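You operate a simulated robot arm through the tools that you are given. There is no shell and no other tool.

The job below is to be done with a simulated robot arm. You get a single attempt, and the scene is never put back.

TASK
Measure the brass plug beside the gauge and sort it by width.
Fine: stand it on the bed, close the slide on it, read the display, open the slide fully, put it in the tray with that width. Set down upright: what you pick out.

It is judged by the outcome, as a careful person would: the job done as asked, and still so three seconds after it is handed in. It fails if anything else is knocked over, pushed out of place, dropped, spilled or broken.

THE ROBOT
A 6-joint arm with a two-finger gripper, fixed in place. Base frame: the origin is on the floor under the middle of its stand, x ahead of it, y to its left, z up; the work surface is at about z = 0.9. Readings come in m, degrees, newtons and seconds.
It reaches about 1.298 m from its shoulder. Its first joint turns from -149.0 to 149.0 degrees. Payload 1.57 kg.
The tool frame sits at the grasp point between the pads (the TCP): z along the fingers, y along the line on which they close. The tips reach 0.021 m beyond it. The gripper opens to 0.07 m; its body begins 0.05 m behind the TCP.
Orientation is that of the tool frame in the base frame, as a unit quaternion [w, x, y, z]. With the fingers straight down and closing along the base's y, the tool's x points along the base's -x, its y along +y and its z along -z.

THE INTERFACE
- The arm moves only by the tool step_arm. Its argument "motion" is a list of rows, each a list of 2 entries, a list of its own where there are three numbers: the shift along the tool's x, y, z in m, then the turn, a rotation vector about the tool's x, y, z in degrees. In form: [[[x, y, z], [rx, ry, rz]], ...]. A call has 1 to 20 rows; each row is the pose to reach, as a shift and turn from the pose commanded when the call began, along the tool's axes at that moment. "fingers" is the closure in counts, from 0 (fully open) to 255 (shut), set as the call begins (left out, the last holds). Each row takes 0.2 s and may step no farther than 0.05 m and 8.6 degrees from the row before; otherwise, or with a gripper value out of range, the whole call is refused. A pose out of reach is approached as far as the arm can. The call stops where the force on the tool passes 40 N (or 10 N more than at its start, if that is more) or the arm is blocked; 0.2 s more then pass. The fingers move at their own pace (about 0.0648 m/s each) and stop on an object; they squeeze with about 30 N. The grip force told is the motor's: it shows also when the fingers shut on nothing. Time passes only in rows, and 0.2 s behind the last, so rows that repeat a pose let the fingers close. The reply holds the time, the measured pose of the TCP, the force on the tool along the base axes, the opening and the grip force, in the units named above and with some noise, with the torque about the TCP (base axes, N m) and any sound that the robot's microphone picked up, and new pictures: "views" is both (left out), scene, wrist or none.
- Cameras (640 x 400 px; columns grow to the right, rows downward): "scene" is fixed at [0.3989, 0.5014, 1.459]; the picture's right is [0.72, 0.70, 0.00], its down [0.47, -0.49, -0.74] and it looks along [-0.51, 0.53, -0.68] (base axes); focal length 355 px, centre (320, 200). "wrist" rides on the gripper at [0.079, 0.004, -0.081] in the tool frame; the picture's right is [-0.05, 1.00, 0.00], its down [-0.67, -0.04, -0.74] and it looks along [-0.74, -0.04, 0.67] (tool axes); focal length 256 px, centre (320, 200). There is no depth. A picture from a camera that has moved, and an enlarged one, comes with that camera's place and axes in the base frame and with its lens.
- move_column(by): slides the trunk up (or, below 0, down) by that many m; the arm rides with it, the base frame stays. It gives what a move gives, with no picture.
- enlarge(camera, box): a new picture of the part [left, top, right, bottom] of that camera's present view, enlarged. It takes no simulated time.
- hand_in(): hands the job in; it is judged then, once.

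Nothing tells you positions but the pictures and the camera data. Unless the task says otherwise, let go and move clear before handing in.

The tools are called by a JSON object that holds its "method" and its "body". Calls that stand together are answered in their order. step_arm: Moves the arm, as the interface text tells. Its arguments: {"type":"object","properties":{"motion":{"type":"array"},"fingers":{"type":"number"},"views":{"type":"string","enum":["both","scene","wrist","none"]}},"required":["motion"]} The other tools are called the same way: move_column (by) moves the trunk up or down; enlarge (camera, box) takes an enlarged picture of a part of a camera's view; hand_in () hands the job in.

At the start:

```text
t: 0.0
tool_pos: [0.1725, 0.7429, 1.1694]
orientation: [0.0, 0.001, 1.0, 0.0]
force: [0.5, 0.9, 0.5]
ft_torque: [0.0, -0.02, -0.03]
grip_width: 0.0699
grasp_force: 0.0
trunk travel left (down, up): [-0.851, 0.119]
```

scene: 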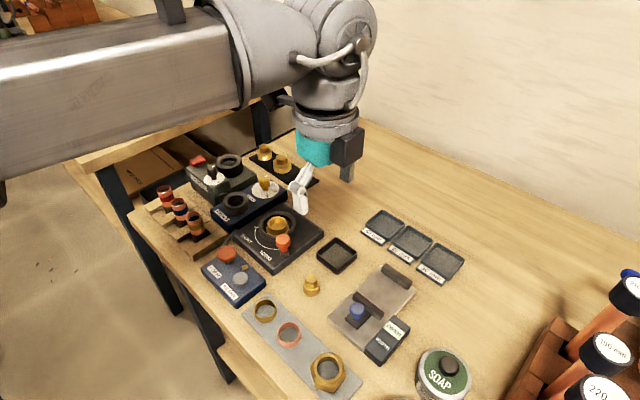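
wrist: 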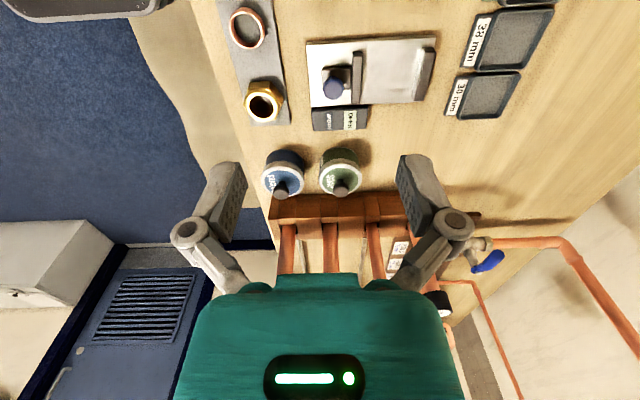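

I see a table with a gauge (grey bed with a slide and a blue knob), three labelled trays behind it, and a small brass plug to the left of the gauge. I'll enlarge the key parts before moving.

{"method": "enlarge", "body": {"camera": "scene", "box": [280, 240, 440, 380]}}

{"method": "enlarge", "body": {"camera": "scene", "box": [310, 190, 480, 300]}}

{"method": "enlarge", "body": {"camera": "wrist", "box": [220, 0, 560, 200]}}

```text
2.86 times, centred on (360, 310) of scene
camera zoom: at [0.3989, 0.5014, 1.459], right [0.72, 0.7, 0.0], down [0.47, -0.49, -0.74], along [-0.51, 0.53, -0.68], focal length 1014 px, centre (206, -114)
```

zoom: 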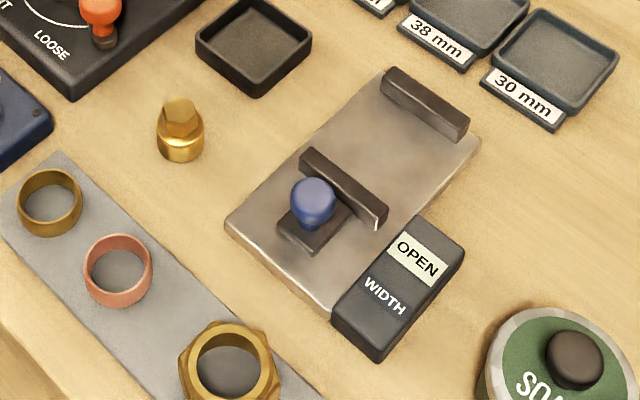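

```text
3.64 times, centred on (395, 245) of scene
camera zoom: at [0.3989, 0.5014, 1.459], right [0.72, 0.7, 0.0], down [0.47, -0.49, -0.74], along [-0.51, 0.53, -0.68], focal length 1291 px, centre (47, 36)
```

zoom: 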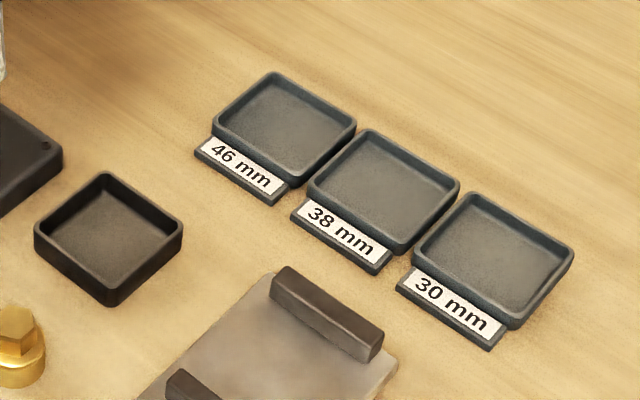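

```text
1.88 times, centred on (390, 100) of wrist
camera zoom: at [0.0931, 0.7482, 1.2491], right [0.05, 1.0, 0.0], down [0.67, -0.04, 0.74], along [0.74, -0.04, -0.67], focal length 482 px, centre (188, 388)
```

zoom: 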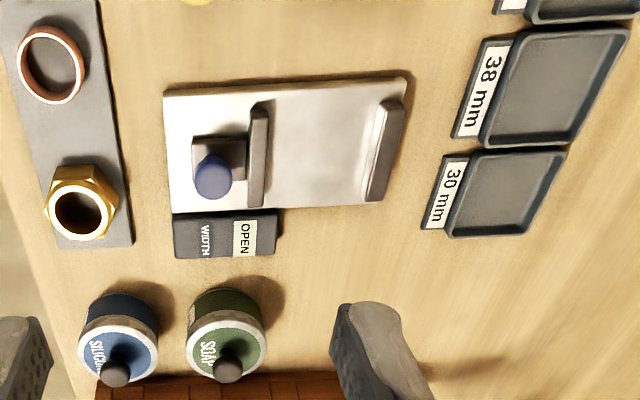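

I take the plug to be near (0.139, 0.748), and the gauge bed to span x 0.20–0.275 and y 0.726–0.88. The slide knob is near (0.235, 0.758) and travels along +y toward the fixed jaw. I'll move the arm back over free space so the wrist camera can see the plug and gauge.

{"method": "step_arm", "body": {"motion": [[[0.04, 0, 0], [0, 0, 0]], [[0.08, 0.01, 0], [0, 0, 0]], [[0.12, 0.02, 0.0], [0, 0, 0]], [[0.16, 0.03, 0.01], [0, 0, 0]], [[0.2, 0.04, 0.02], [0, 0, 0]], [[0.2, 0.04, 0.02], [0, 0, 0]]], "fingers": 0}}

```text
t: 1.4
tool_pos: [-0.0261, 0.7837, 1.1687]
orientation: [-0.001, 0.001, 1.0, 0.0]
force: [0.6, -0.3, -0.5]
ft_torque: [-0.03, 0.0, -0.02]
grip_width: 0.0702
grasp_force: 0.0
out of reach, approached as far as the arm can: row 4, 5, 6
trunk travel left (down, up): [-0.851, 0.119]
camera wrist: at [-0.1057, 0.7892, 1.2492], right [0.05, 1.0, 0.0], down [0.67, -0.04, 0.75], along [0.74, -0.04, -0.67], focal length 256 px, centre (320, 200)
```

scene: 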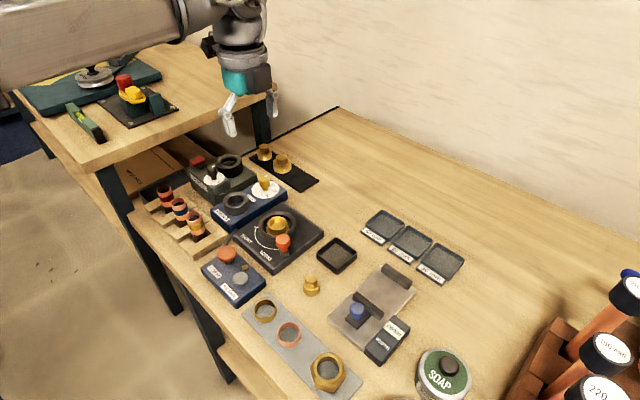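
wrist: 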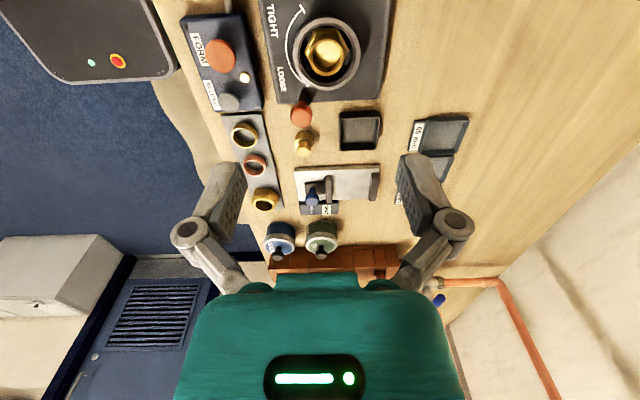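

The wrist camera now shows the plug at about (303, 143) and the gauge just past it. The arm can't go any lower here, so I'll lower the trunk 0.1 m; the tips stay well above everything.

{"method": "move_column", "body": {"by": -0.1}}

{"method": "enlarge", "body": {"camera": "wrist", "box": [230, 80, 480, 240]}}

```text
t: 2.7
tool_pos: [-0.0251, 0.7838, 1.0698]
orientation: [0.0, 0.001, 1.0, 0.0]
force: [0.0, 0.5, -0.2]
ft_torque: [0.01, 0.02, -0.01]
grip_width: 0.0697
grasp_force: 0.0
trunk travel left (down, up): [-0.751, 0.219]
```

```text
2.50 times, centred on (355, 160) of wrist
camera zoom: at [-0.1054, 0.7891, 1.1492], right [0.05, 1.0, 0.0], down [0.67, -0.04, 0.74], along [0.74, -0.04, -0.67], focal length 640 px, centre (232, 300)
```

zoom: 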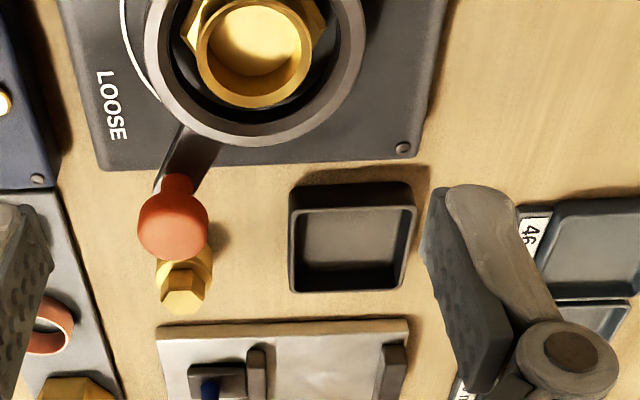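

The red lever knob hides the plug from this side. I'll turn the tool 90° so the fingers close along x (clear of the gauge jaws) and the camera sits on the −y side looking +y, and move to (0.14, 0.63).

{"method": "step_arm", "body": {"motion": [[[-0.015, -0.014, -0.003], [0, 0, -8.2]], [[-0.03, -0.028, -0.006], [0, 0, -16.4]], [[-0.045, -0.042, -0.009], [0, 0, -24.6]], [[-0.06, -0.056, -0.012], [0, 0, -32.8]], [[-0.075, -0.07, -0.015], [0, 0, -41]], [[-0.09, -0.084, -0.018], [0, 0, -49.2]], [[-0.105, -0.098, -0.021], [0, 0, -57.4]], [[-0.12, -0.112, -0.024], [0, 0, -65.6]], [[-0.135, -0.126, -0.027], [0, 0, -73.8]], [[-0.15, -0.14, -0.03], [0, 0, -82]], [[-0.165, -0.154, -0.03], [0, 0, -90]], [[-0.165, -0.154, -0.03], [0, 0, -90]]]}}

```text
t: 5.3
tool_pos: [0.1389, 0.6306, 1.0699]
orientation: [0.0, 0.707, -0.707, 0.0]
force: [0.4, 0.5, 0.6]
ft_torque: [0.0, 0.03, -0.04]
grip_width: 0.0699
grasp_force: 0.0
out of reach, approached as far as the arm can: row 2, 3, 4, 5, 6, 7, 8, 9, 10, 11, 12
trunk travel left (down, up): [-0.751, 0.219]
camera wrist: at [0.1351, 0.5528, 1.1492], right [-1.0, 0.05, 0.0], down [0.03, 0.67, 0.74], along [0.04, 0.74, -0.67], focal length 256 px, centre (320, 200)
```

scene: 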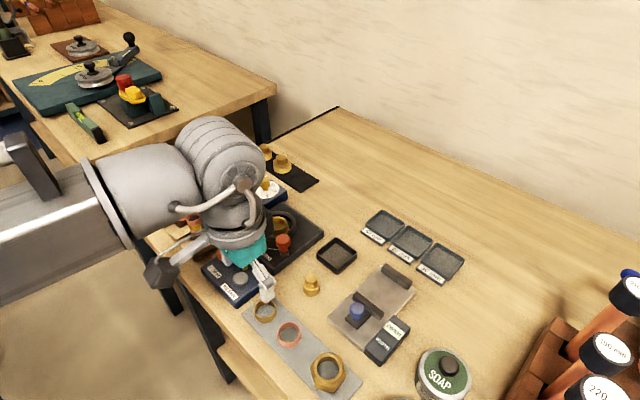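
wrist: 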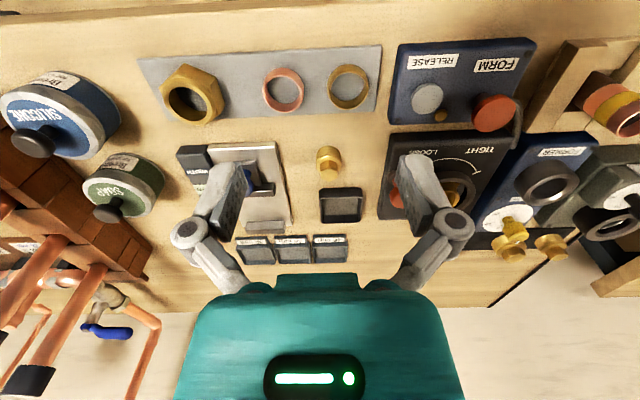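

The tool height didn't change with arm motion, so vertical movement seems to come from the trunk only. The plug is now in clear view at about (328, 160), with the gauge to its left; I'll zoom in on both.

{"method": "enlarge", "body": {"camera": "wrist", "box": [280, 120, 380, 182]}}

{"method": "enlarge", "body": {"camera": "wrist", "box": [160, 120, 380, 270]}}

{"method": "enlarge", "body": {"camera": "scene", "box": [280, 250, 350, 320]}}

```text
6.40 times, centred on (330, 151) of wrist
camera zoom: at [0.1351, 0.5528, 1.1492], right [-1.0, 0.05, 0.0], down [0.03, 0.67, 0.74], along [0.04, 0.74, -0.67], focal length 1638 px, centre (256, 514)
```

zoom: 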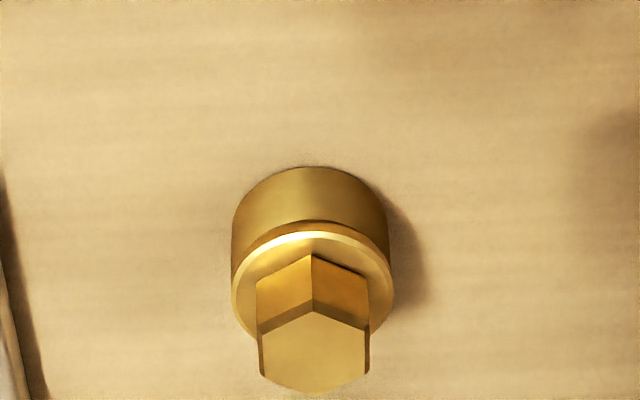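

```text
2.67 times, centred on (270, 195) of wrist
camera zoom: at [0.1351, 0.5528, 1.1492], right [-1.0, 0.05, 0.0], down [0.03, 0.67, 0.74], along [0.04, 0.74, -0.67], focal length 683 px, centre (453, 213)
```

zoom: 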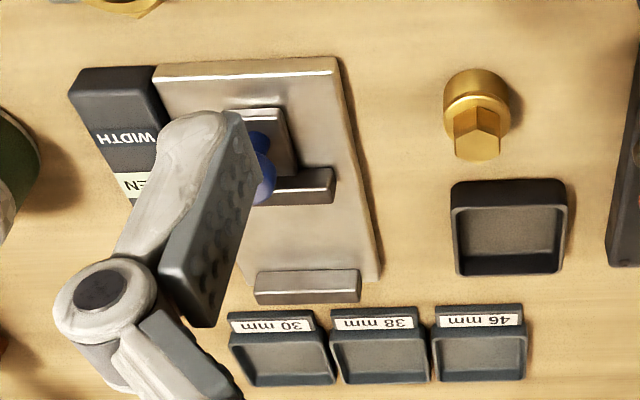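

```text
5.71 times, centred on (315, 285) of scene
camera zoom: at [0.3989, 0.5014, 1.459], right [0.72, 0.7, 0.0], down [0.47, -0.49, -0.74], along [-0.51, 0.53, -0.68], focal length 2029 px, centre (349, -286)
```

zoom: 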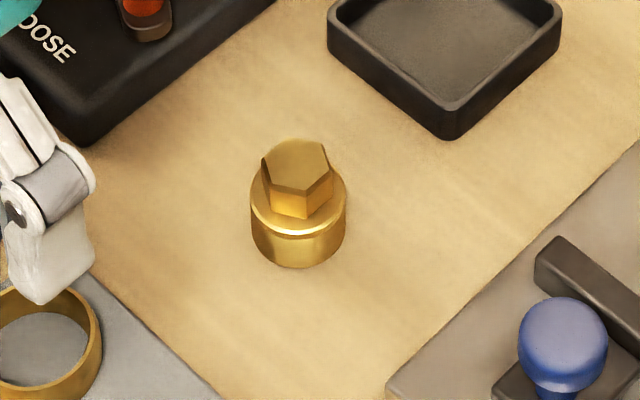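

The plug is a round base about 30 mm across with a hex head. Its centre is near (0.137, 0.749), the hex flats face ±x, and the head spans z ≈ 0.917–0.932. Next I'll move the tool to x ≈ 0.235 to inspect the gauge, and also test a small vertical arm motion.

{"method": "step_arm", "body": {"motion": [[[0, -0.033, 0], [0, 0, 0]], [[0, -0.066, 0], [0, 0, 0]], [[0, -0.098, 0], [0, 0, 0]], [[0, -0.098, 0], [0, 0, 0]]], "views": "wrist"}}

{"method": "enlarge", "body": {"camera": "wrist", "box": [240, 100, 400, 200]}}

{"method": "enlarge", "body": {"camera": "wrist", "box": [240, 160, 400, 260]}}

```text
t: 6.3
tool_pos: [0.2378, 0.6312, 1.0695]
orientation: [0.0, 0.707, -0.707, 0.0]
force: [-1.0, -0.2, 0.5]
ft_torque: [-0.03, 0.0, -0.02]
grip_width: 0.07
grasp_force: 0.0
trunk travel left (down, up): [-0.751, 0.219]
camera wrist: at [0.2339, 0.5522, 1.1491], right [-1.0, 0.05, 0.0], down [0.04, 0.67, 0.74], along [0.04, 0.74, -0.67], focal length 256 px, centre (320, 200)
```

wrist: 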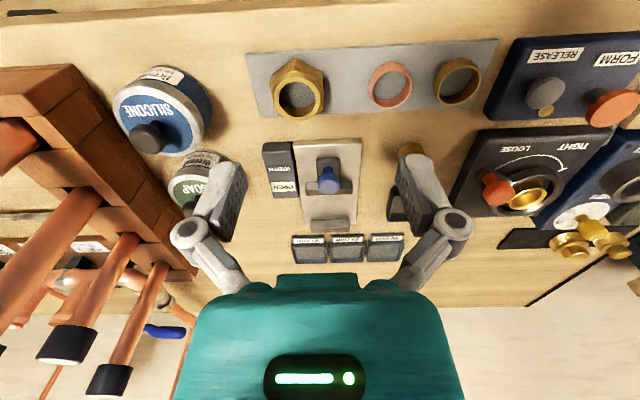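

```text
4.00 times, centred on (320, 150) of wrist
camera zoom: at [0.2339, 0.5522, 1.1491], right [-1.0, 0.05, 0.0], down [0.04, 0.67, 0.74], along [0.04, 0.74, -0.67], focal length 1024 px, centre (320, 400)
```

zoom: 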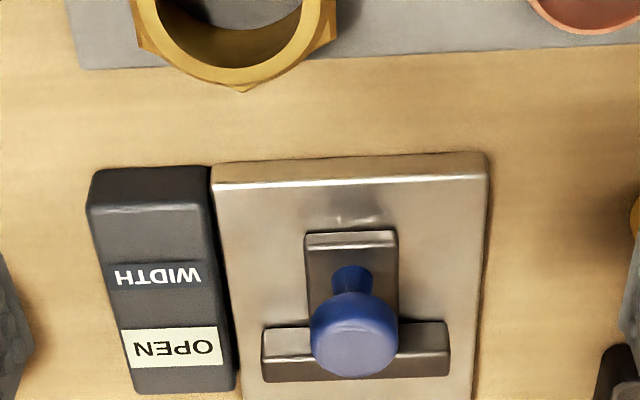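

```text
4.00 times, centred on (320, 210) of wrist
camera zoom: at [0.2339, 0.5522, 1.1491], right [-1.0, 0.05, 0.0], down [0.04, 0.67, 0.74], along [0.04, 0.74, -0.67], focal length 1024 px, centre (320, 160)
```

zoom: 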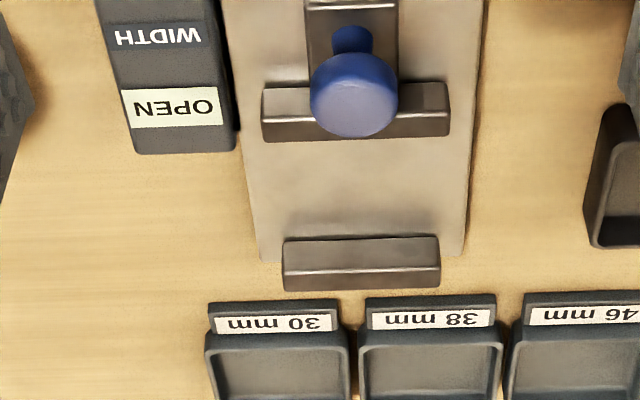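

The gauge geometry is clear. The bed top is at z ≈ 0.91, the jaw tops at ≈ 0.926, the fixed jaw face at y ≈ 0.861 and the open slide jaw face at y ≈ 0.790. The knob is near (0.235, 0.762). Now I'll test whether the arm can move vertically by itself, in free space.

{"method": "step_arm", "body": {"motion": [[[0, 0, 0.01], [0, 0, 0]], [[0, 0, 0.02], [0, 0, 0]], [[0, 0, 0.02], [0, 0, 0]]], "views": "none"}}

```text
t: 7.1
tool_pos: [0.2365, 0.6322, 1.0697]
orientation: [-0.001, 0.707, -0.707, 0.0]
force: [-0.5, 0.8, -0.3]
ft_torque: [0.02, 0.0, 0.0]
grip_width: 0.0701
grasp_force: 0.0
out of reach, approached as far as the arm can: row 1, 2, 3
trunk travel left (down, up): [-0.751, 0.219]
```

Confirmed: only the trunk changes the height. I'll move over the plug at about (0.137, 0.749), with the fingers partly closed to clear the red lever knob at (0.060, 0.758), then take a precise look.

{"method": "step_arm", "body": {"motion": [[[-0.0293, 0.025, 0], [0, 0, 0]], [[-0.0585, 0.05, 0], [0, 0, 0]], [[-0.0878, 0.075, 0], [0, 0, 0]], [[-0.117, 0.0997, 0], [0, 0, 0]], [[-0.117, 0.0997, 0], [0, 0, 0]]], "fingers": 90}}

{"method": "move_column", "body": {"by": -0.07}}

{"method": "enlarge", "body": {"camera": "wrist", "box": [220, 60, 420, 200]}}

{"method": "enlarge", "body": {"camera": "scene", "box": [240, 210, 380, 330]}}

```text
t: 8.3
tool_pos: [0.1372, 0.7488, 1.0702]
orientation: [0.0, -0.707, 0.707, 0.0]
force: [-0.4, 0.6, 0.4]
ft_torque: [0.0, -0.02, 0.01]
grip_width: 0.0453
grasp_force: 0.1
trunk travel left (down, up): [-0.751, 0.219]
camera wrist: at [0.1338, 0.6695, 1.1491], right [-1.0, 0.05, 0.0], down [0.04, 0.67, 0.74], along [0.04, 0.74, -0.67], focal length 256 px, centre (320, 200)
```

scene: 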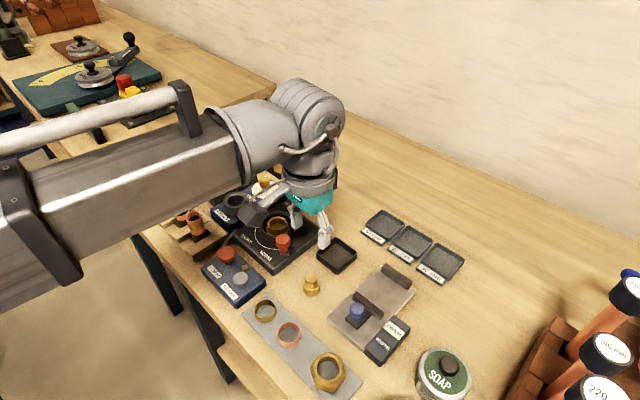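
wrist: 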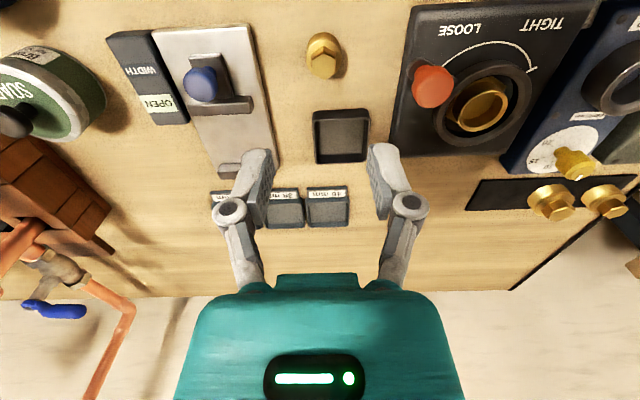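

```text
t: 9.4
tool_pos: [0.1379, 0.7476, 0.9991]
orientation: [0.0, 0.707, -0.707, 0.0]
force: [0.1, 0.3, -0.2]
ft_torque: [0.0, -0.01, 0.0]
grip_width: 0.0452
grasp_force: 0.0
trunk travel left (down, up): [-0.681, 0.289]
```

```text
2.86 times, centred on (320, 130) of wrist
camera zoom: at [0.1342, 0.6692, 1.0792], right [-1.0, 0.05, 0.0], down [0.04, 0.67, 0.74], along [0.04, 0.74, -0.67], focal length 731 px, centre (320, 400)
```

zoom: 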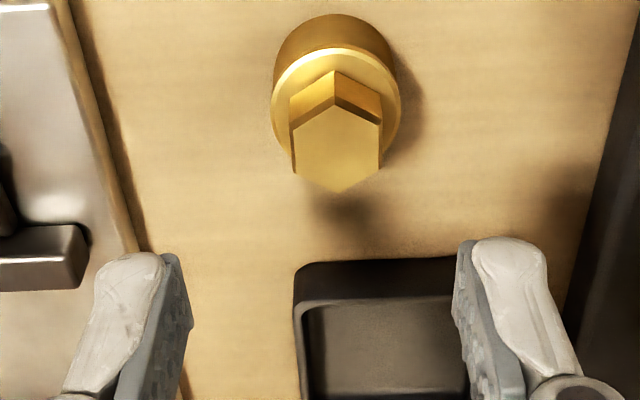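

```text
3.33 times, centred on (310, 270) of scene
camera zoom: at [0.3989, 0.5014, 1.459], right [0.72, 0.7, 0.0], down [0.47, -0.49, -0.74], along [-0.51, 0.53, -0.68], focal length 1184 px, centre (353, -33)
```

zoom: 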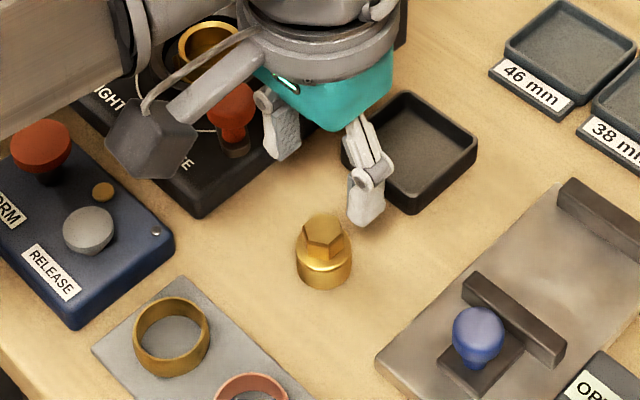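

The plug's hex head is centred near (0.134, 0.750), about 3.7 mm to −x of the tool, with the rim at z ≈ 0.918 and the top at ≈ 0.935. I'll correct sideways, lower part way and check.

{"method": "step_arm", "body": {"motion": [[[-0.002, 0.0037, 0], [0, 0, 0]], [[-0.002, 0.0037, 0], [0, 0, 0]]], "views": "none"}}

{"method": "move_column", "body": {"by": -0.035}}

{"method": "enlarge", "body": {"camera": "wrist", "box": [220, 60, 420, 200]}}

{"method": "enlarge", "body": {"camera": "scene", "box": [260, 220, 360, 310]}}

```text
t: 10.0
tool_pos: [0.1342, 0.75, 0.9988]
orientation: [0.0, -0.707, 0.708, 0.0]
force: [-0.5, 0.9, 0.0]
ft_torque: [0.01, 0.0, 0.0]
grip_width: 0.045
grasp_force: 0.2
trunk travel left (down, up): [-0.681, 0.289]
```

```text
t: 10.8
tool_pos: [0.1345, 0.749, 0.9644]
orientation: [0.0, -0.707, 0.707, 0.001]
force: [-0.2, -0.7, -0.8]
ft_torque: [-0.04, 0.0, 0.04]
grip_width: 0.0455
grasp_force: 0.0
trunk travel left (down, up): [-0.646, 0.324]
```

```text
2.86 times, centred on (320, 130) of wrist
camera zoom: at [0.1307, 0.6712, 1.0442], right [-1.0, 0.05, 0.0], down [0.04, 0.67, 0.74], along [0.04, 0.74, -0.67], focal length 731 px, centre (320, 400)
```

zoom: 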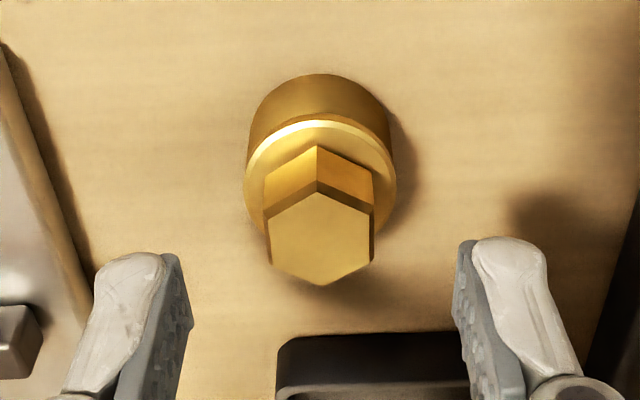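

```text
4.44 times, centred on (310, 265) of scene
camera zoom: at [0.3989, 0.5014, 1.459], right [0.72, 0.7, 0.0], down [0.47, -0.49, -0.74], along [-0.51, 0.53, -0.68], focal length 1578 px, centre (364, -89)
```

zoom: 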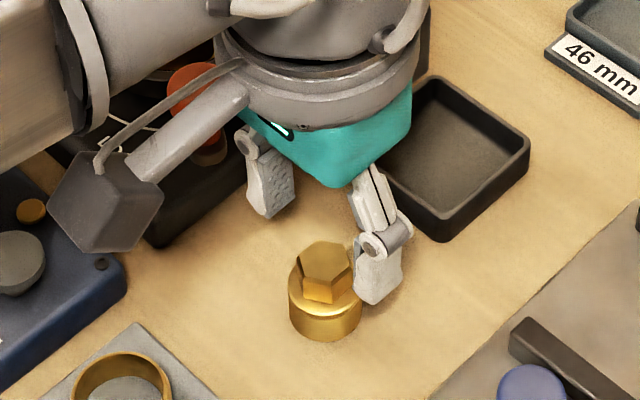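

The hex is now centred between the fingers. I'll lower the last 22.5 mm so the tips stop just above the rim, then close on the hex flats.

{"method": "move_column", "body": {"by": -0.0225}}

{"method": "enlarge", "body": {"camera": "wrist", "box": [220, 60, 420, 200]}}

{"method": "enlarge", "body": {"camera": "scene", "box": [260, 220, 360, 310]}}

```text
t: 11.5
tool_pos: [0.1354, 0.7496, 0.9415]
orientation: [0.001, -0.707, 0.707, -0.001]
force: [-0.2, -0.2, 0.4]
ft_torque: [0.02, 0.0, 0.0]
grip_width: 0.0453
grasp_force: 0.1
trunk travel left (down, up): [-0.623, 0.347]
```

```text
2.86 times, centred on (320, 130) of wrist
camera zoom: at [0.1307, 0.6712, 1.0217], right [-1.0, 0.05, 0.0], down [0.04, 0.67, 0.74], along [0.04, 0.74, -0.67], focal length 731 px, centre (320, 400)
```

zoom: 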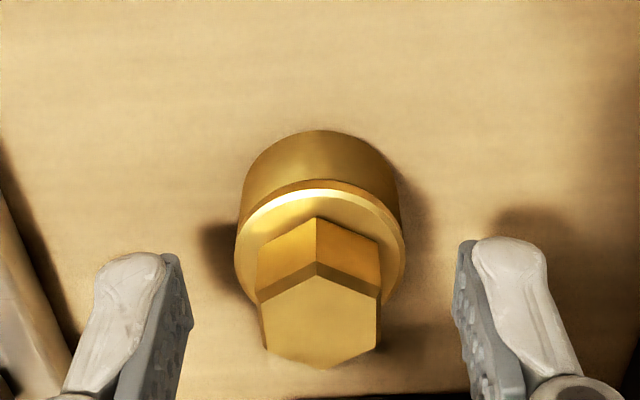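

```text
4.44 times, centred on (310, 265) of scene
camera zoom: at [0.3989, 0.5014, 1.459], right [0.72, 0.7, 0.0], down [0.47, -0.49, -0.74], along [-0.51, 0.53, -0.68], focal length 1578 px, centre (364, -89)
```

zoom: 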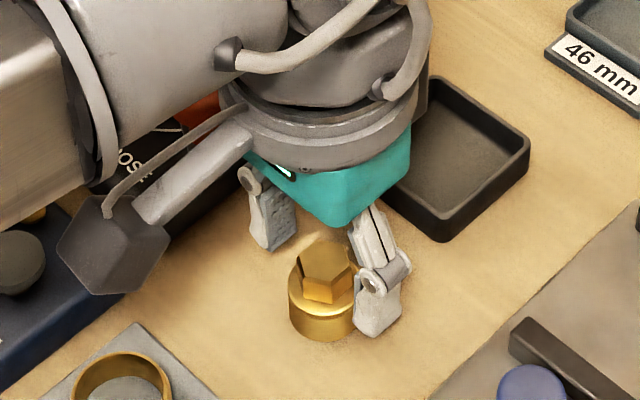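

The tips sit just at or above the rim height. I'll lift 2 mm for margin, then close on the hex.

{"method": "move_column", "body": {"by": 0.002}}

{"method": "step_arm", "body": {"motion": [[[0, 0, 0], [0, 0, 0]], [[0, 0, 0], [0, 0, 0]], [[0, 0, 0], [0, 0, 0]], [[0, 0, 0], [0, 0, 0]], [[0, 0, 0], [0, 0, 0]]], "fingers": 255}}

{"method": "enlarge", "body": {"camera": "wrist", "box": [220, 60, 420, 200]}}

{"method": "enlarge", "body": {"camera": "scene", "box": [260, 220, 360, 310]}}

```text
t: 12.0
tool_pos: [0.1362, 0.7512, 0.9448]
orientation: [0.001, -0.707, 0.707, 0.0]
force: [0.2, 0.1, 0.3]
ft_torque: [0.02, -0.02, 0.01]
grip_width: 0.0453
grasp_force: 0.0
trunk travel left (down, up): [-0.625, 0.345]
```

```text
t: 13.2
tool_pos: [0.1356, 0.7502, 0.9438]
orientation: [0.001, -0.707, 0.707, 0.0]
force: [-0.4, 0.5, 1.2]
ft_torque: [-0.01, 0.0, -0.01]
grip_width: 0.0201
grasp_force: 30.5
trunk travel left (down, up): [-0.625, 0.345]
camera wrist: at [0.1307, 0.6713, 1.0237], right [-1.0, 0.05, 0.0], down [0.04, 0.67, 0.74], along [0.04, 0.74, -0.67], focal length 256 px, centre (320, 200)
```

scene: 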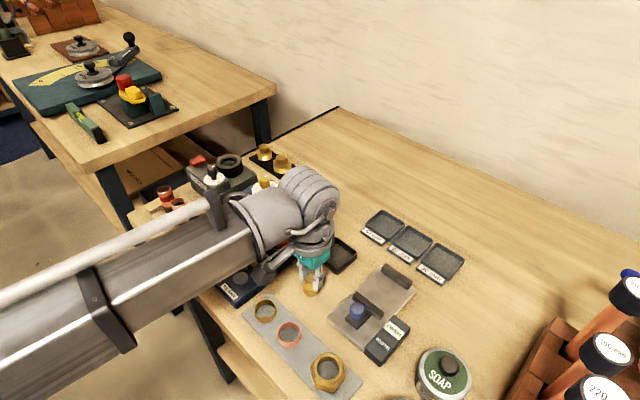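
wrist: 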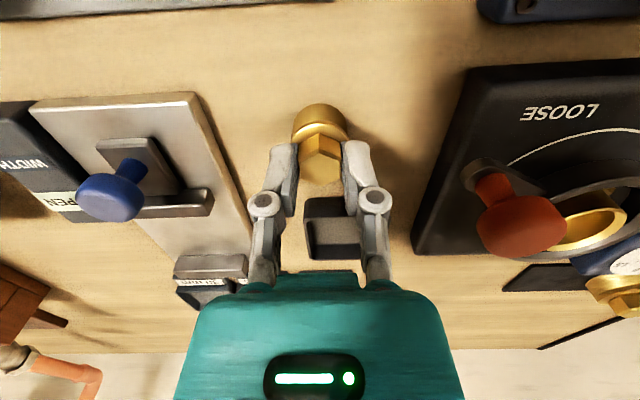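

```text
2.86 times, centred on (320, 130) of wrist
camera zoom: at [0.1307, 0.6713, 1.0237], right [-1.0, 0.05, 0.0], down [0.04, 0.67, 0.74], along [0.04, 0.74, -0.67], focal length 731 px, centre (320, 400)
```

zoom: 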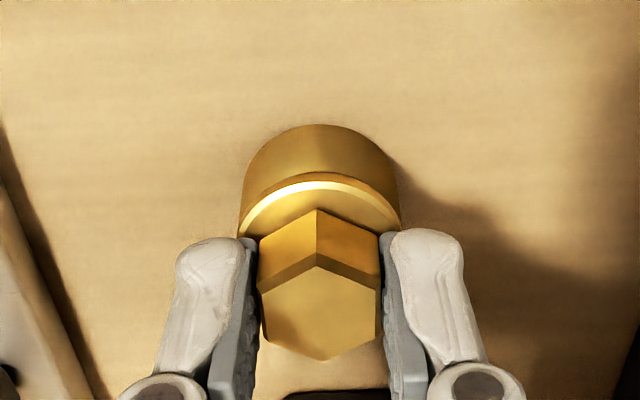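

```text
4.44 times, centred on (310, 265) of scene
camera zoom: at [0.3989, 0.5014, 1.459], right [0.72, 0.7, 0.0], down [0.47, -0.49, -0.74], along [-0.51, 0.53, -0.68], focal length 1578 px, centre (364, -89)
```

zoom: 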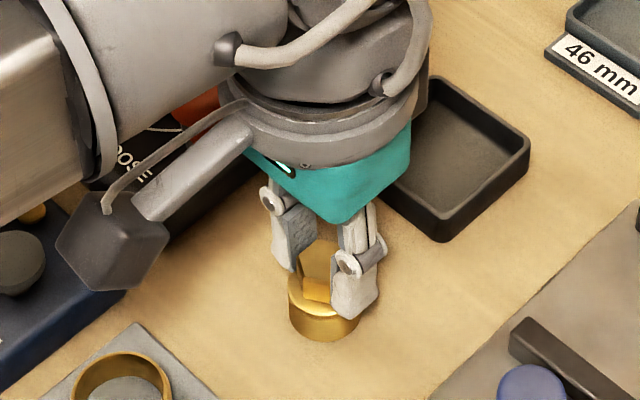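

The plug is gripped by the hex (opening 0.0201, force 30 N). I'll lift 80 mm and carry it over the bed to about (0.235, 0.839).

{"method": "move_column", "body": {"by": 0.08}}

{"method": "step_arm", "body": {"motion": [[[-0.022, -0.025, 0], [0, 0, 0]], [[-0.045, -0.05, 0], [0, 0, 0]], [[-0.067, -0.075, 0], [0, 0, 0]], [[-0.0893, -0.1005, 0], [0, 0, 0]], [[-0.0893, -0.1005, 0], [0, 0, 0]]]}}

{"method": "enlarge", "body": {"camera": "wrist", "box": [220, 60, 420, 200]}}

{"method": "enlarge", "body": {"camera": "scene", "box": [310, 220, 450, 340]}}

```text
t: 14.4
tool_pos: [0.1342, 0.7505, 1.0243]
orientation: [0.0, 0.707, -0.707, 0.0]
force: [0.3, 1.0, -0.5]
ft_torque: [-0.04, 0.01, 0.04]
grip_width: 0.0
grasp_force: 28.9
trunk travel left (down, up): [-0.705, 0.265]
```

```text
t: 15.6
tool_pos: [0.2354, 0.8399, 1.0241]
orientation: [0.0, -0.707, 0.707, 0.001]
force: [-0.1, 0.7, -0.4]
ft_torque: [-0.05, 0.0, -0.01]
grip_width: 0.0
grasp_force: 28.6
trunk travel left (down, up): [-0.705, 0.265]
camera wrist: at [0.2309, 0.7613, 1.1036], right [-1.0, 0.05, 0.0], down [0.04, 0.67, 0.74], along [0.04, 0.74, -0.67], focal length 256 px, centre (320, 200)
```

scene: 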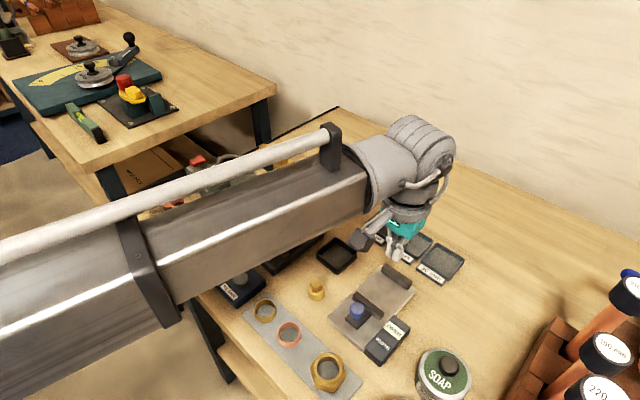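
wrist: 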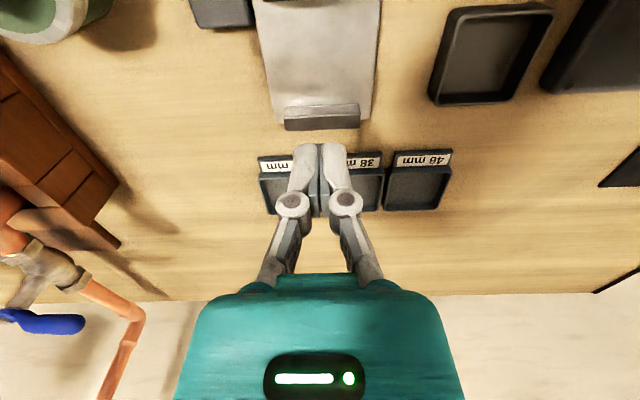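

```text
2.86 times, centred on (320, 130) of wrist
camera zoom: at [0.2309, 0.7613, 1.1036], right [-1.0, 0.05, 0.0], down [0.04, 0.67, 0.74], along [0.04, 0.74, -0.67], focal length 731 px, centre (320, 400)
```

zoom: 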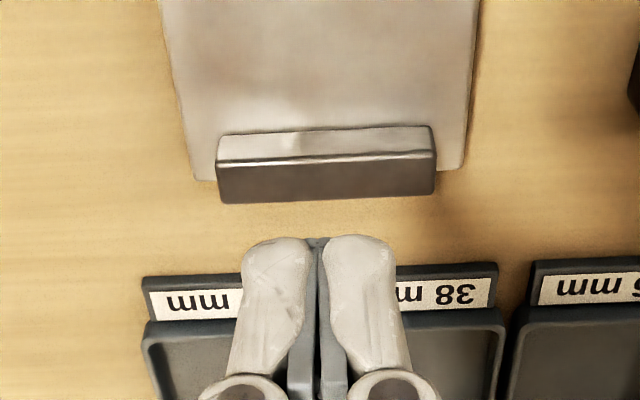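

```text
3.33 times, centred on (380, 280) of scene
camera zoom: at [0.3989, 0.5014, 1.459], right [0.72, 0.7, 0.0], down [0.47, -0.49, -0.74], along [-0.51, 0.53, -0.68], focal length 1184 px, centre (120, -67)
```

zoom: 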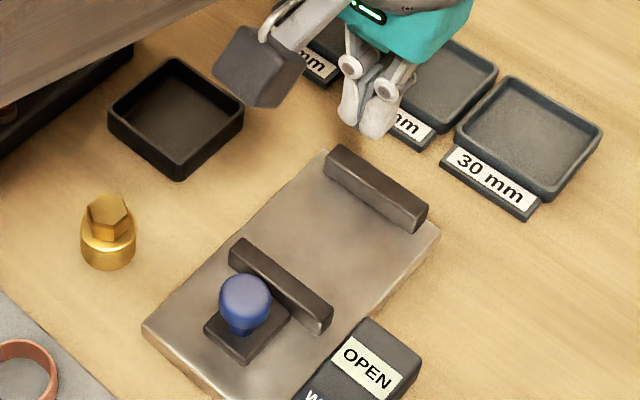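

The plug slipped out of the grip during the lift (opening went to 0) and is standing upright, shifted about 10–14 mm to +x. I'll go back above it, look again, and re-grip deeper with a slow, checked lift.

{"method": "step_arm", "body": {"motion": [[[0.022, 0.0224, 0], [0, 0, 0]], [[0.044, 0.0448, 0], [0, 0, 0]], [[0.066, 0.0672, 0], [0, 0, 0]], [[0.088, 0.0895, 0], [0, 0, 0]], [[0.088, 0.0895, 0], [0, 0, 0]]], "fingers": 90}}

{"method": "move_column", "body": {"by": -0.025}}

{"method": "enlarge", "body": {"camera": "wrist", "box": [220, 60, 420, 200]}}

{"method": "enlarge", "body": {"camera": "scene", "box": [275, 245, 365, 320]}}

```text
t: 16.8
tool_pos: [0.1439, 0.7518, 1.0247]
orientation: [0.0, -0.707, 0.707, 0.0]
force: [0.0, -0.3, -0.3]
ft_torque: [-0.03, 0.02, -0.01]
grip_width: 0.0455
grasp_force: 0.1
trunk travel left (down, up): [-0.705, 0.265]
camera wrist: at [0.14, 0.6733, 1.1037], right [-1.0, 0.05, 0.0], down [0.04, 0.67, 0.74], along [0.04, 0.74, -0.67], focal length 256 px, centre (320, 200)
```

scene: 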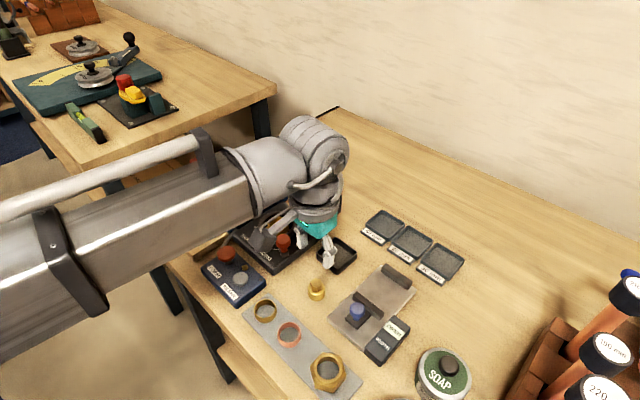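
wrist: 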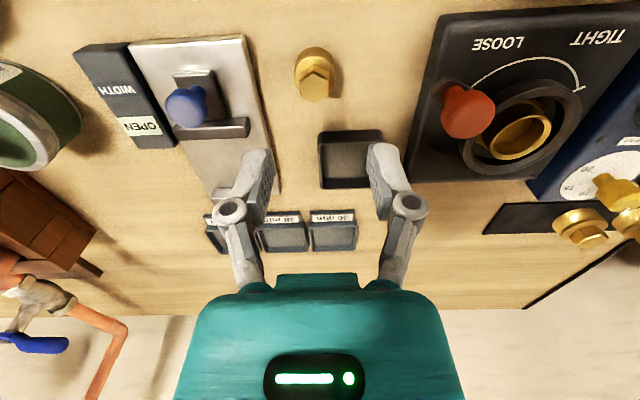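

```text
t: 17.5
tool_pos: [0.1443, 0.7523, 0.9989]
orientation: [0.0, -0.707, 0.707, 0.0]
force: [0.1, 0.0, 0.4]
ft_torque: [0.02, -0.02, 0.0]
grip_width: 0.0451
grasp_force: 0.1
trunk travel left (down, up): [-0.68, 0.29]
```

```text
2.86 times, centred on (320, 130) of wrist
camera zoom: at [0.1402, 0.6733, 1.0787], right [-1.0, 0.05, 0.0], down [0.04, 0.67, 0.74], along [0.04, 0.74, -0.67], focal length 731 px, centre (320, 400)
```

zoom: 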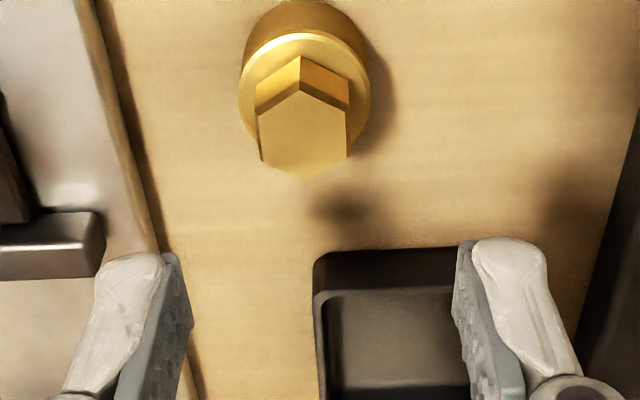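

```text
5.33 times, centred on (320, 282) of scene
camera zoom: at [0.3989, 0.5014, 1.459], right [0.72, 0.7, 0.0], down [0.47, -0.49, -0.74], along [-0.51, 0.53, -0.68], focal length 1894 px, centre (320, -240)
```

zoom: 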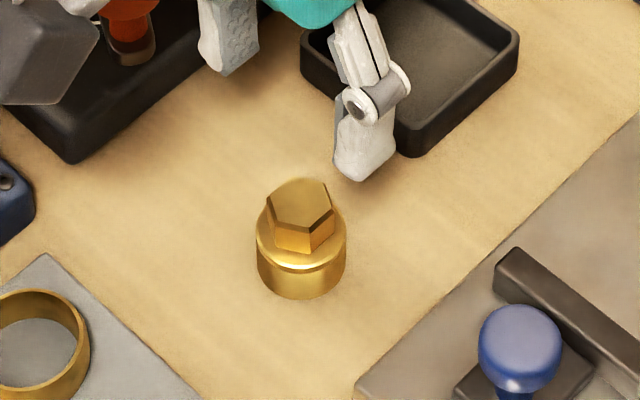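

The plug is upright near (0.1477, 0.7495) with its hex turned only slightly. This time I'll grip the round base, with the tips close to the table, for a longer contact. First I'll correct sideways and lower in stages.

{"method": "step_arm", "body": {"motion": [[[0.002, -0.0037, 0], [0, 0, 0]], [[0.002, -0.0037, 0], [0, 0, 0]]], "views": "none"}}

{"method": "move_column", "body": {"by": -0.058}}

{"method": "enlarge", "body": {"camera": "wrist", "box": [220, 60, 420, 200]}}

{"method": "enlarge", "body": {"camera": "scene", "box": [275, 245, 365, 320]}}

```text
t: 18.1
tool_pos: [0.1486, 0.7497, 0.9996]
orientation: [0.001, -0.707, 0.707, 0.001]
force: [0.8, 0.1, -0.1]
ft_torque: [-0.01, 0.0, 0.0]
grip_width: 0.0454
grasp_force: 0.1
trunk travel left (down, up): [-0.68, 0.29]
```

```text
t: 19.1
tool_pos: [0.1487, 0.7496, 0.9403]
orientation: [0.0, 0.708, -0.707, 0.0]
force: [-0.1, 0.4, -0.8]
ft_torque: [-0.03, 0.01, 0.0]
grip_width: 0.0452
grasp_force: 0.1
trunk travel left (down, up): [-0.622, 0.348]
```

```text
2.86 times, centred on (320, 130) of wrist
camera zoom: at [0.1442, 0.6708, 1.0207], right [-1.0, 0.05, 0.0], down [0.04, 0.67, 0.74], along [0.04, 0.74, -0.67], focal length 731 px, centre (320, 400)
```

zoom: 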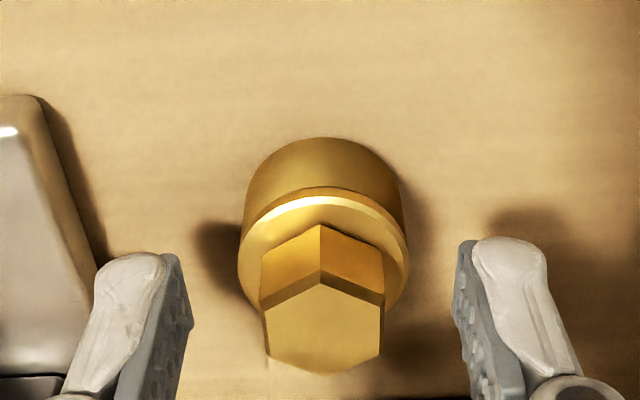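

```text
5.33 times, centred on (320, 282) of scene
camera zoom: at [0.3989, 0.5014, 1.459], right [0.72, 0.7, 0.0], down [0.47, -0.49, -0.74], along [-0.51, 0.53, -0.68], focal length 1894 px, centre (320, -240)
```

zoom: 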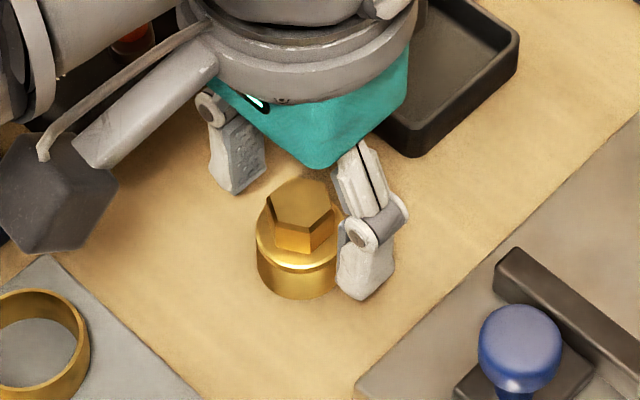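

The plug is centred between the fingers. I'll lower another 16 mm so the tips sit about 4 mm above the table around the round base, then close.

{"method": "move_column", "body": {"by": -0.016}}

{"method": "step_arm", "body": {"motion": [[[0, 0, 0], [0, 0, 0]], [[0, 0, 0], [0, 0, 0]], [[0, 0, 0], [0, 0, 0]], [[0, 0, 0], [0, 0, 0]], [[0, 0, 0], [0, 0, 0]]], "fingers": 255}}

{"method": "enlarge", "body": {"camera": "wrist", "box": [220, 60, 420, 200]}}

{"method": "enlarge", "body": {"camera": "scene", "box": [275, 245, 365, 320]}}

```text
t: 19.7
tool_pos: [0.1474, 0.7498, 0.9252]
orientation: [0.0, 0.707, -0.707, -0.001]
force: [-0.3, 0.2, -0.6]
ft_torque: [-0.02, -0.01, 0.03]
grip_width: 0.0455
grasp_force: 0.0
trunk travel left (down, up): [-0.606, 0.364]
```

```text
t: 20.9
tool_pos: [0.1491, 0.7496, 0.9246]
orientation: [0.0, -0.707, 0.707, 0.0]
force: [0.4, 0.3, 2.0]
ft_torque: [0.04, 0.05, -0.01]
grip_width: 0.0287
grasp_force: 30.5
trunk travel left (down, up): [-0.606, 0.364]
camera wrist: at [0.1442, 0.6708, 1.0047], right [-1.0, 0.05, 0.0], down [0.04, 0.67, 0.74], along [0.04, 0.74, -0.67], focal length 256 px, centre (320, 200)
```

scene: 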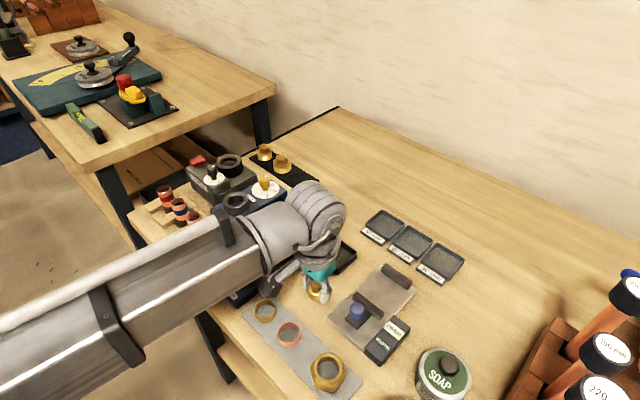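
wrist: 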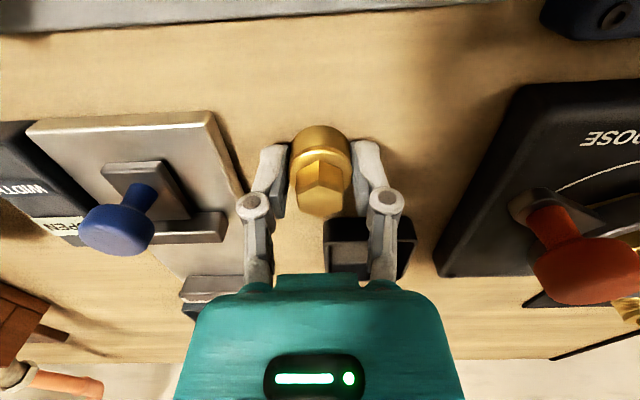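

```text
2.86 times, centred on (320, 130) of wrist
camera zoom: at [0.1442, 0.6708, 1.0047], right [-1.0, 0.05, 0.0], down [0.04, 0.67, 0.74], along [0.04, 0.74, -0.67], focal length 731 px, centre (320, 400)
```

zoom: 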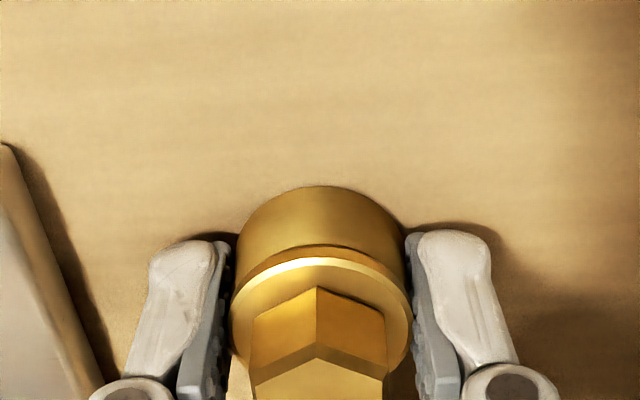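

```text
5.33 times, centred on (320, 282) of scene
camera zoom: at [0.3989, 0.5014, 1.459], right [0.72, 0.7, 0.0], down [0.47, -0.49, -0.74], along [-0.51, 0.53, -0.68], focal length 1894 px, centre (320, -240)
```

zoom: 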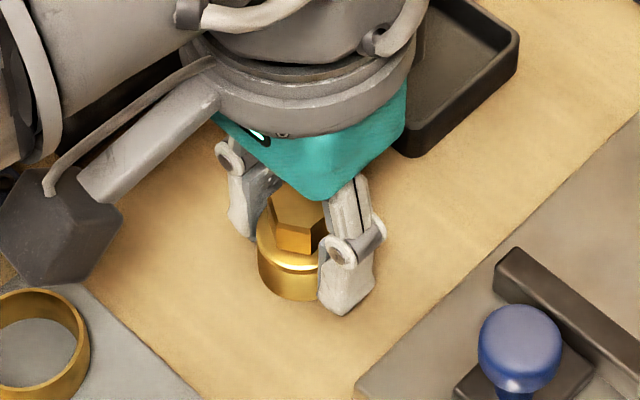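

It's gripped on the round base (opening 0.0287). I'll lift slowly in small steps and check that it holds.

{"method": "move_column", "body": {"by": 0.006}}

{"method": "step_arm", "body": {"motion": [[[0, 0, 0], [0, 0, 0]], [[0, 0, 0], [0, 0, 0]]], "views": "none"}}

{"method": "enlarge", "body": {"camera": "wrist", "box": [220, 60, 420, 200]}}

{"method": "enlarge", "body": {"camera": "scene", "box": [275, 245, 365, 320]}}

```text
t: 21.4
tool_pos: [0.1484, 0.7501, 0.9303]
orientation: [0.001, 0.707, -0.707, 0.0]
force: [1.1, -0.9, -0.9]
ft_torque: [-0.03, 0.02, 0.04]
grip_width: 0.0289
grasp_force: 30.6
trunk travel left (down, up): [-0.612, 0.358]
```

```text
t: 22.1
tool_pos: [0.1483, 0.7506, 0.9309]
orientation: [0.001, -0.707, 0.708, -0.001]
force: [0.5, 0.0, -1.0]
ft_torque: [0.02, 0.01, 0.01]
grip_width: 0.0288
grasp_force: 29.7
trunk travel left (down, up): [-0.612, 0.358]
```

```text
2.86 times, centred on (320, 130) of wrist
camera zoom: at [0.1442, 0.671, 1.0106], right [-1.0, 0.05, 0.0], down [0.04, 0.67, 0.74], along [0.04, 0.74, -0.67], focal length 731 px, centre (320, 400)
```

zoom: 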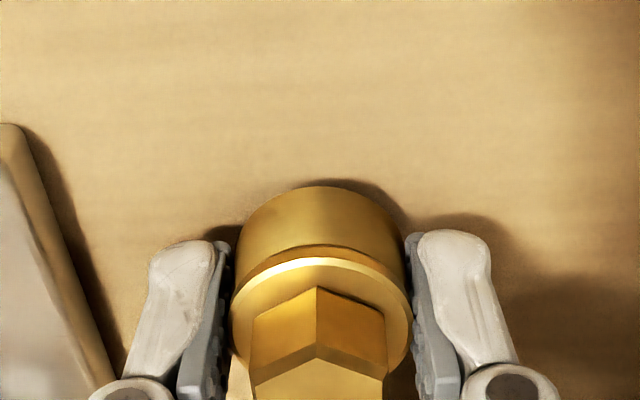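

```text
5.33 times, centred on (320, 282) of scene
camera zoom: at [0.3989, 0.5014, 1.459], right [0.72, 0.7, 0.0], down [0.47, -0.49, -0.74], along [-0.51, 0.53, -0.68], focal length 1894 px, centre (320, -240)
```

zoom: 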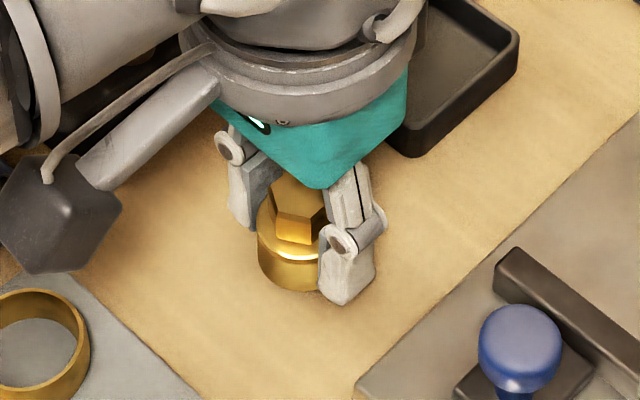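

The plug lifted cleanly and holds its place in the grip. I'll lift further in steps.

{"method": "move_column", "body": {"by": 0.02}}

{"method": "move_column", "body": {"by": 0.03}}

{"method": "enlarge", "body": {"camera": "wrist", "box": [220, 60, 420, 200]}}

```text
t: 22.7
tool_pos: [0.1484, 0.7495, 0.9505]
orientation: [0.001, -0.706, 0.708, 0.0]
force: [0.2, 0.4, -1.1]
ft_torque: [0.02, -0.02, 0.0]
grip_width: 0.0285
grasp_force: 30.3
trunk travel left (down, up): [-0.632, 0.338]
```

```text
t: 23.5
tool_pos: [0.1484, 0.7488, 0.9807]
orientation: [0.0, -0.707, 0.707, 0.0]
force: [0.2, 0.1, -1.3]
ft_torque: [-0.03, 0.0, 0.01]
grip_width: 0.0289
grasp_force: 30.2
trunk travel left (down, up): [-0.662, 0.308]
```

```text
2.86 times, centred on (320, 130) of wrist
camera zoom: at [0.1443, 0.6711, 1.0606], right [-1.0, 0.05, 0.0], down [0.04, 0.67, 0.74], along [0.04, 0.74, -0.67], focal length 731 px, centre (320, 400)
```

zoom: 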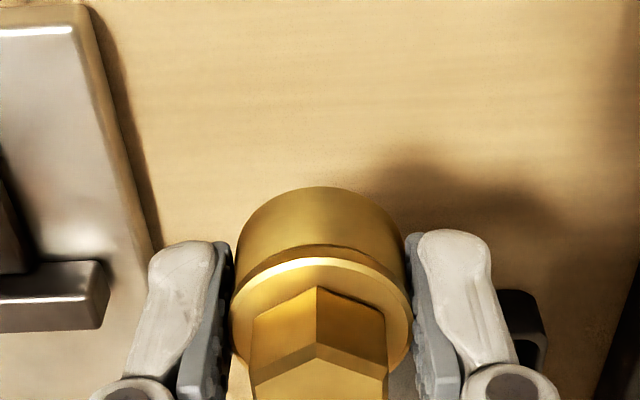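

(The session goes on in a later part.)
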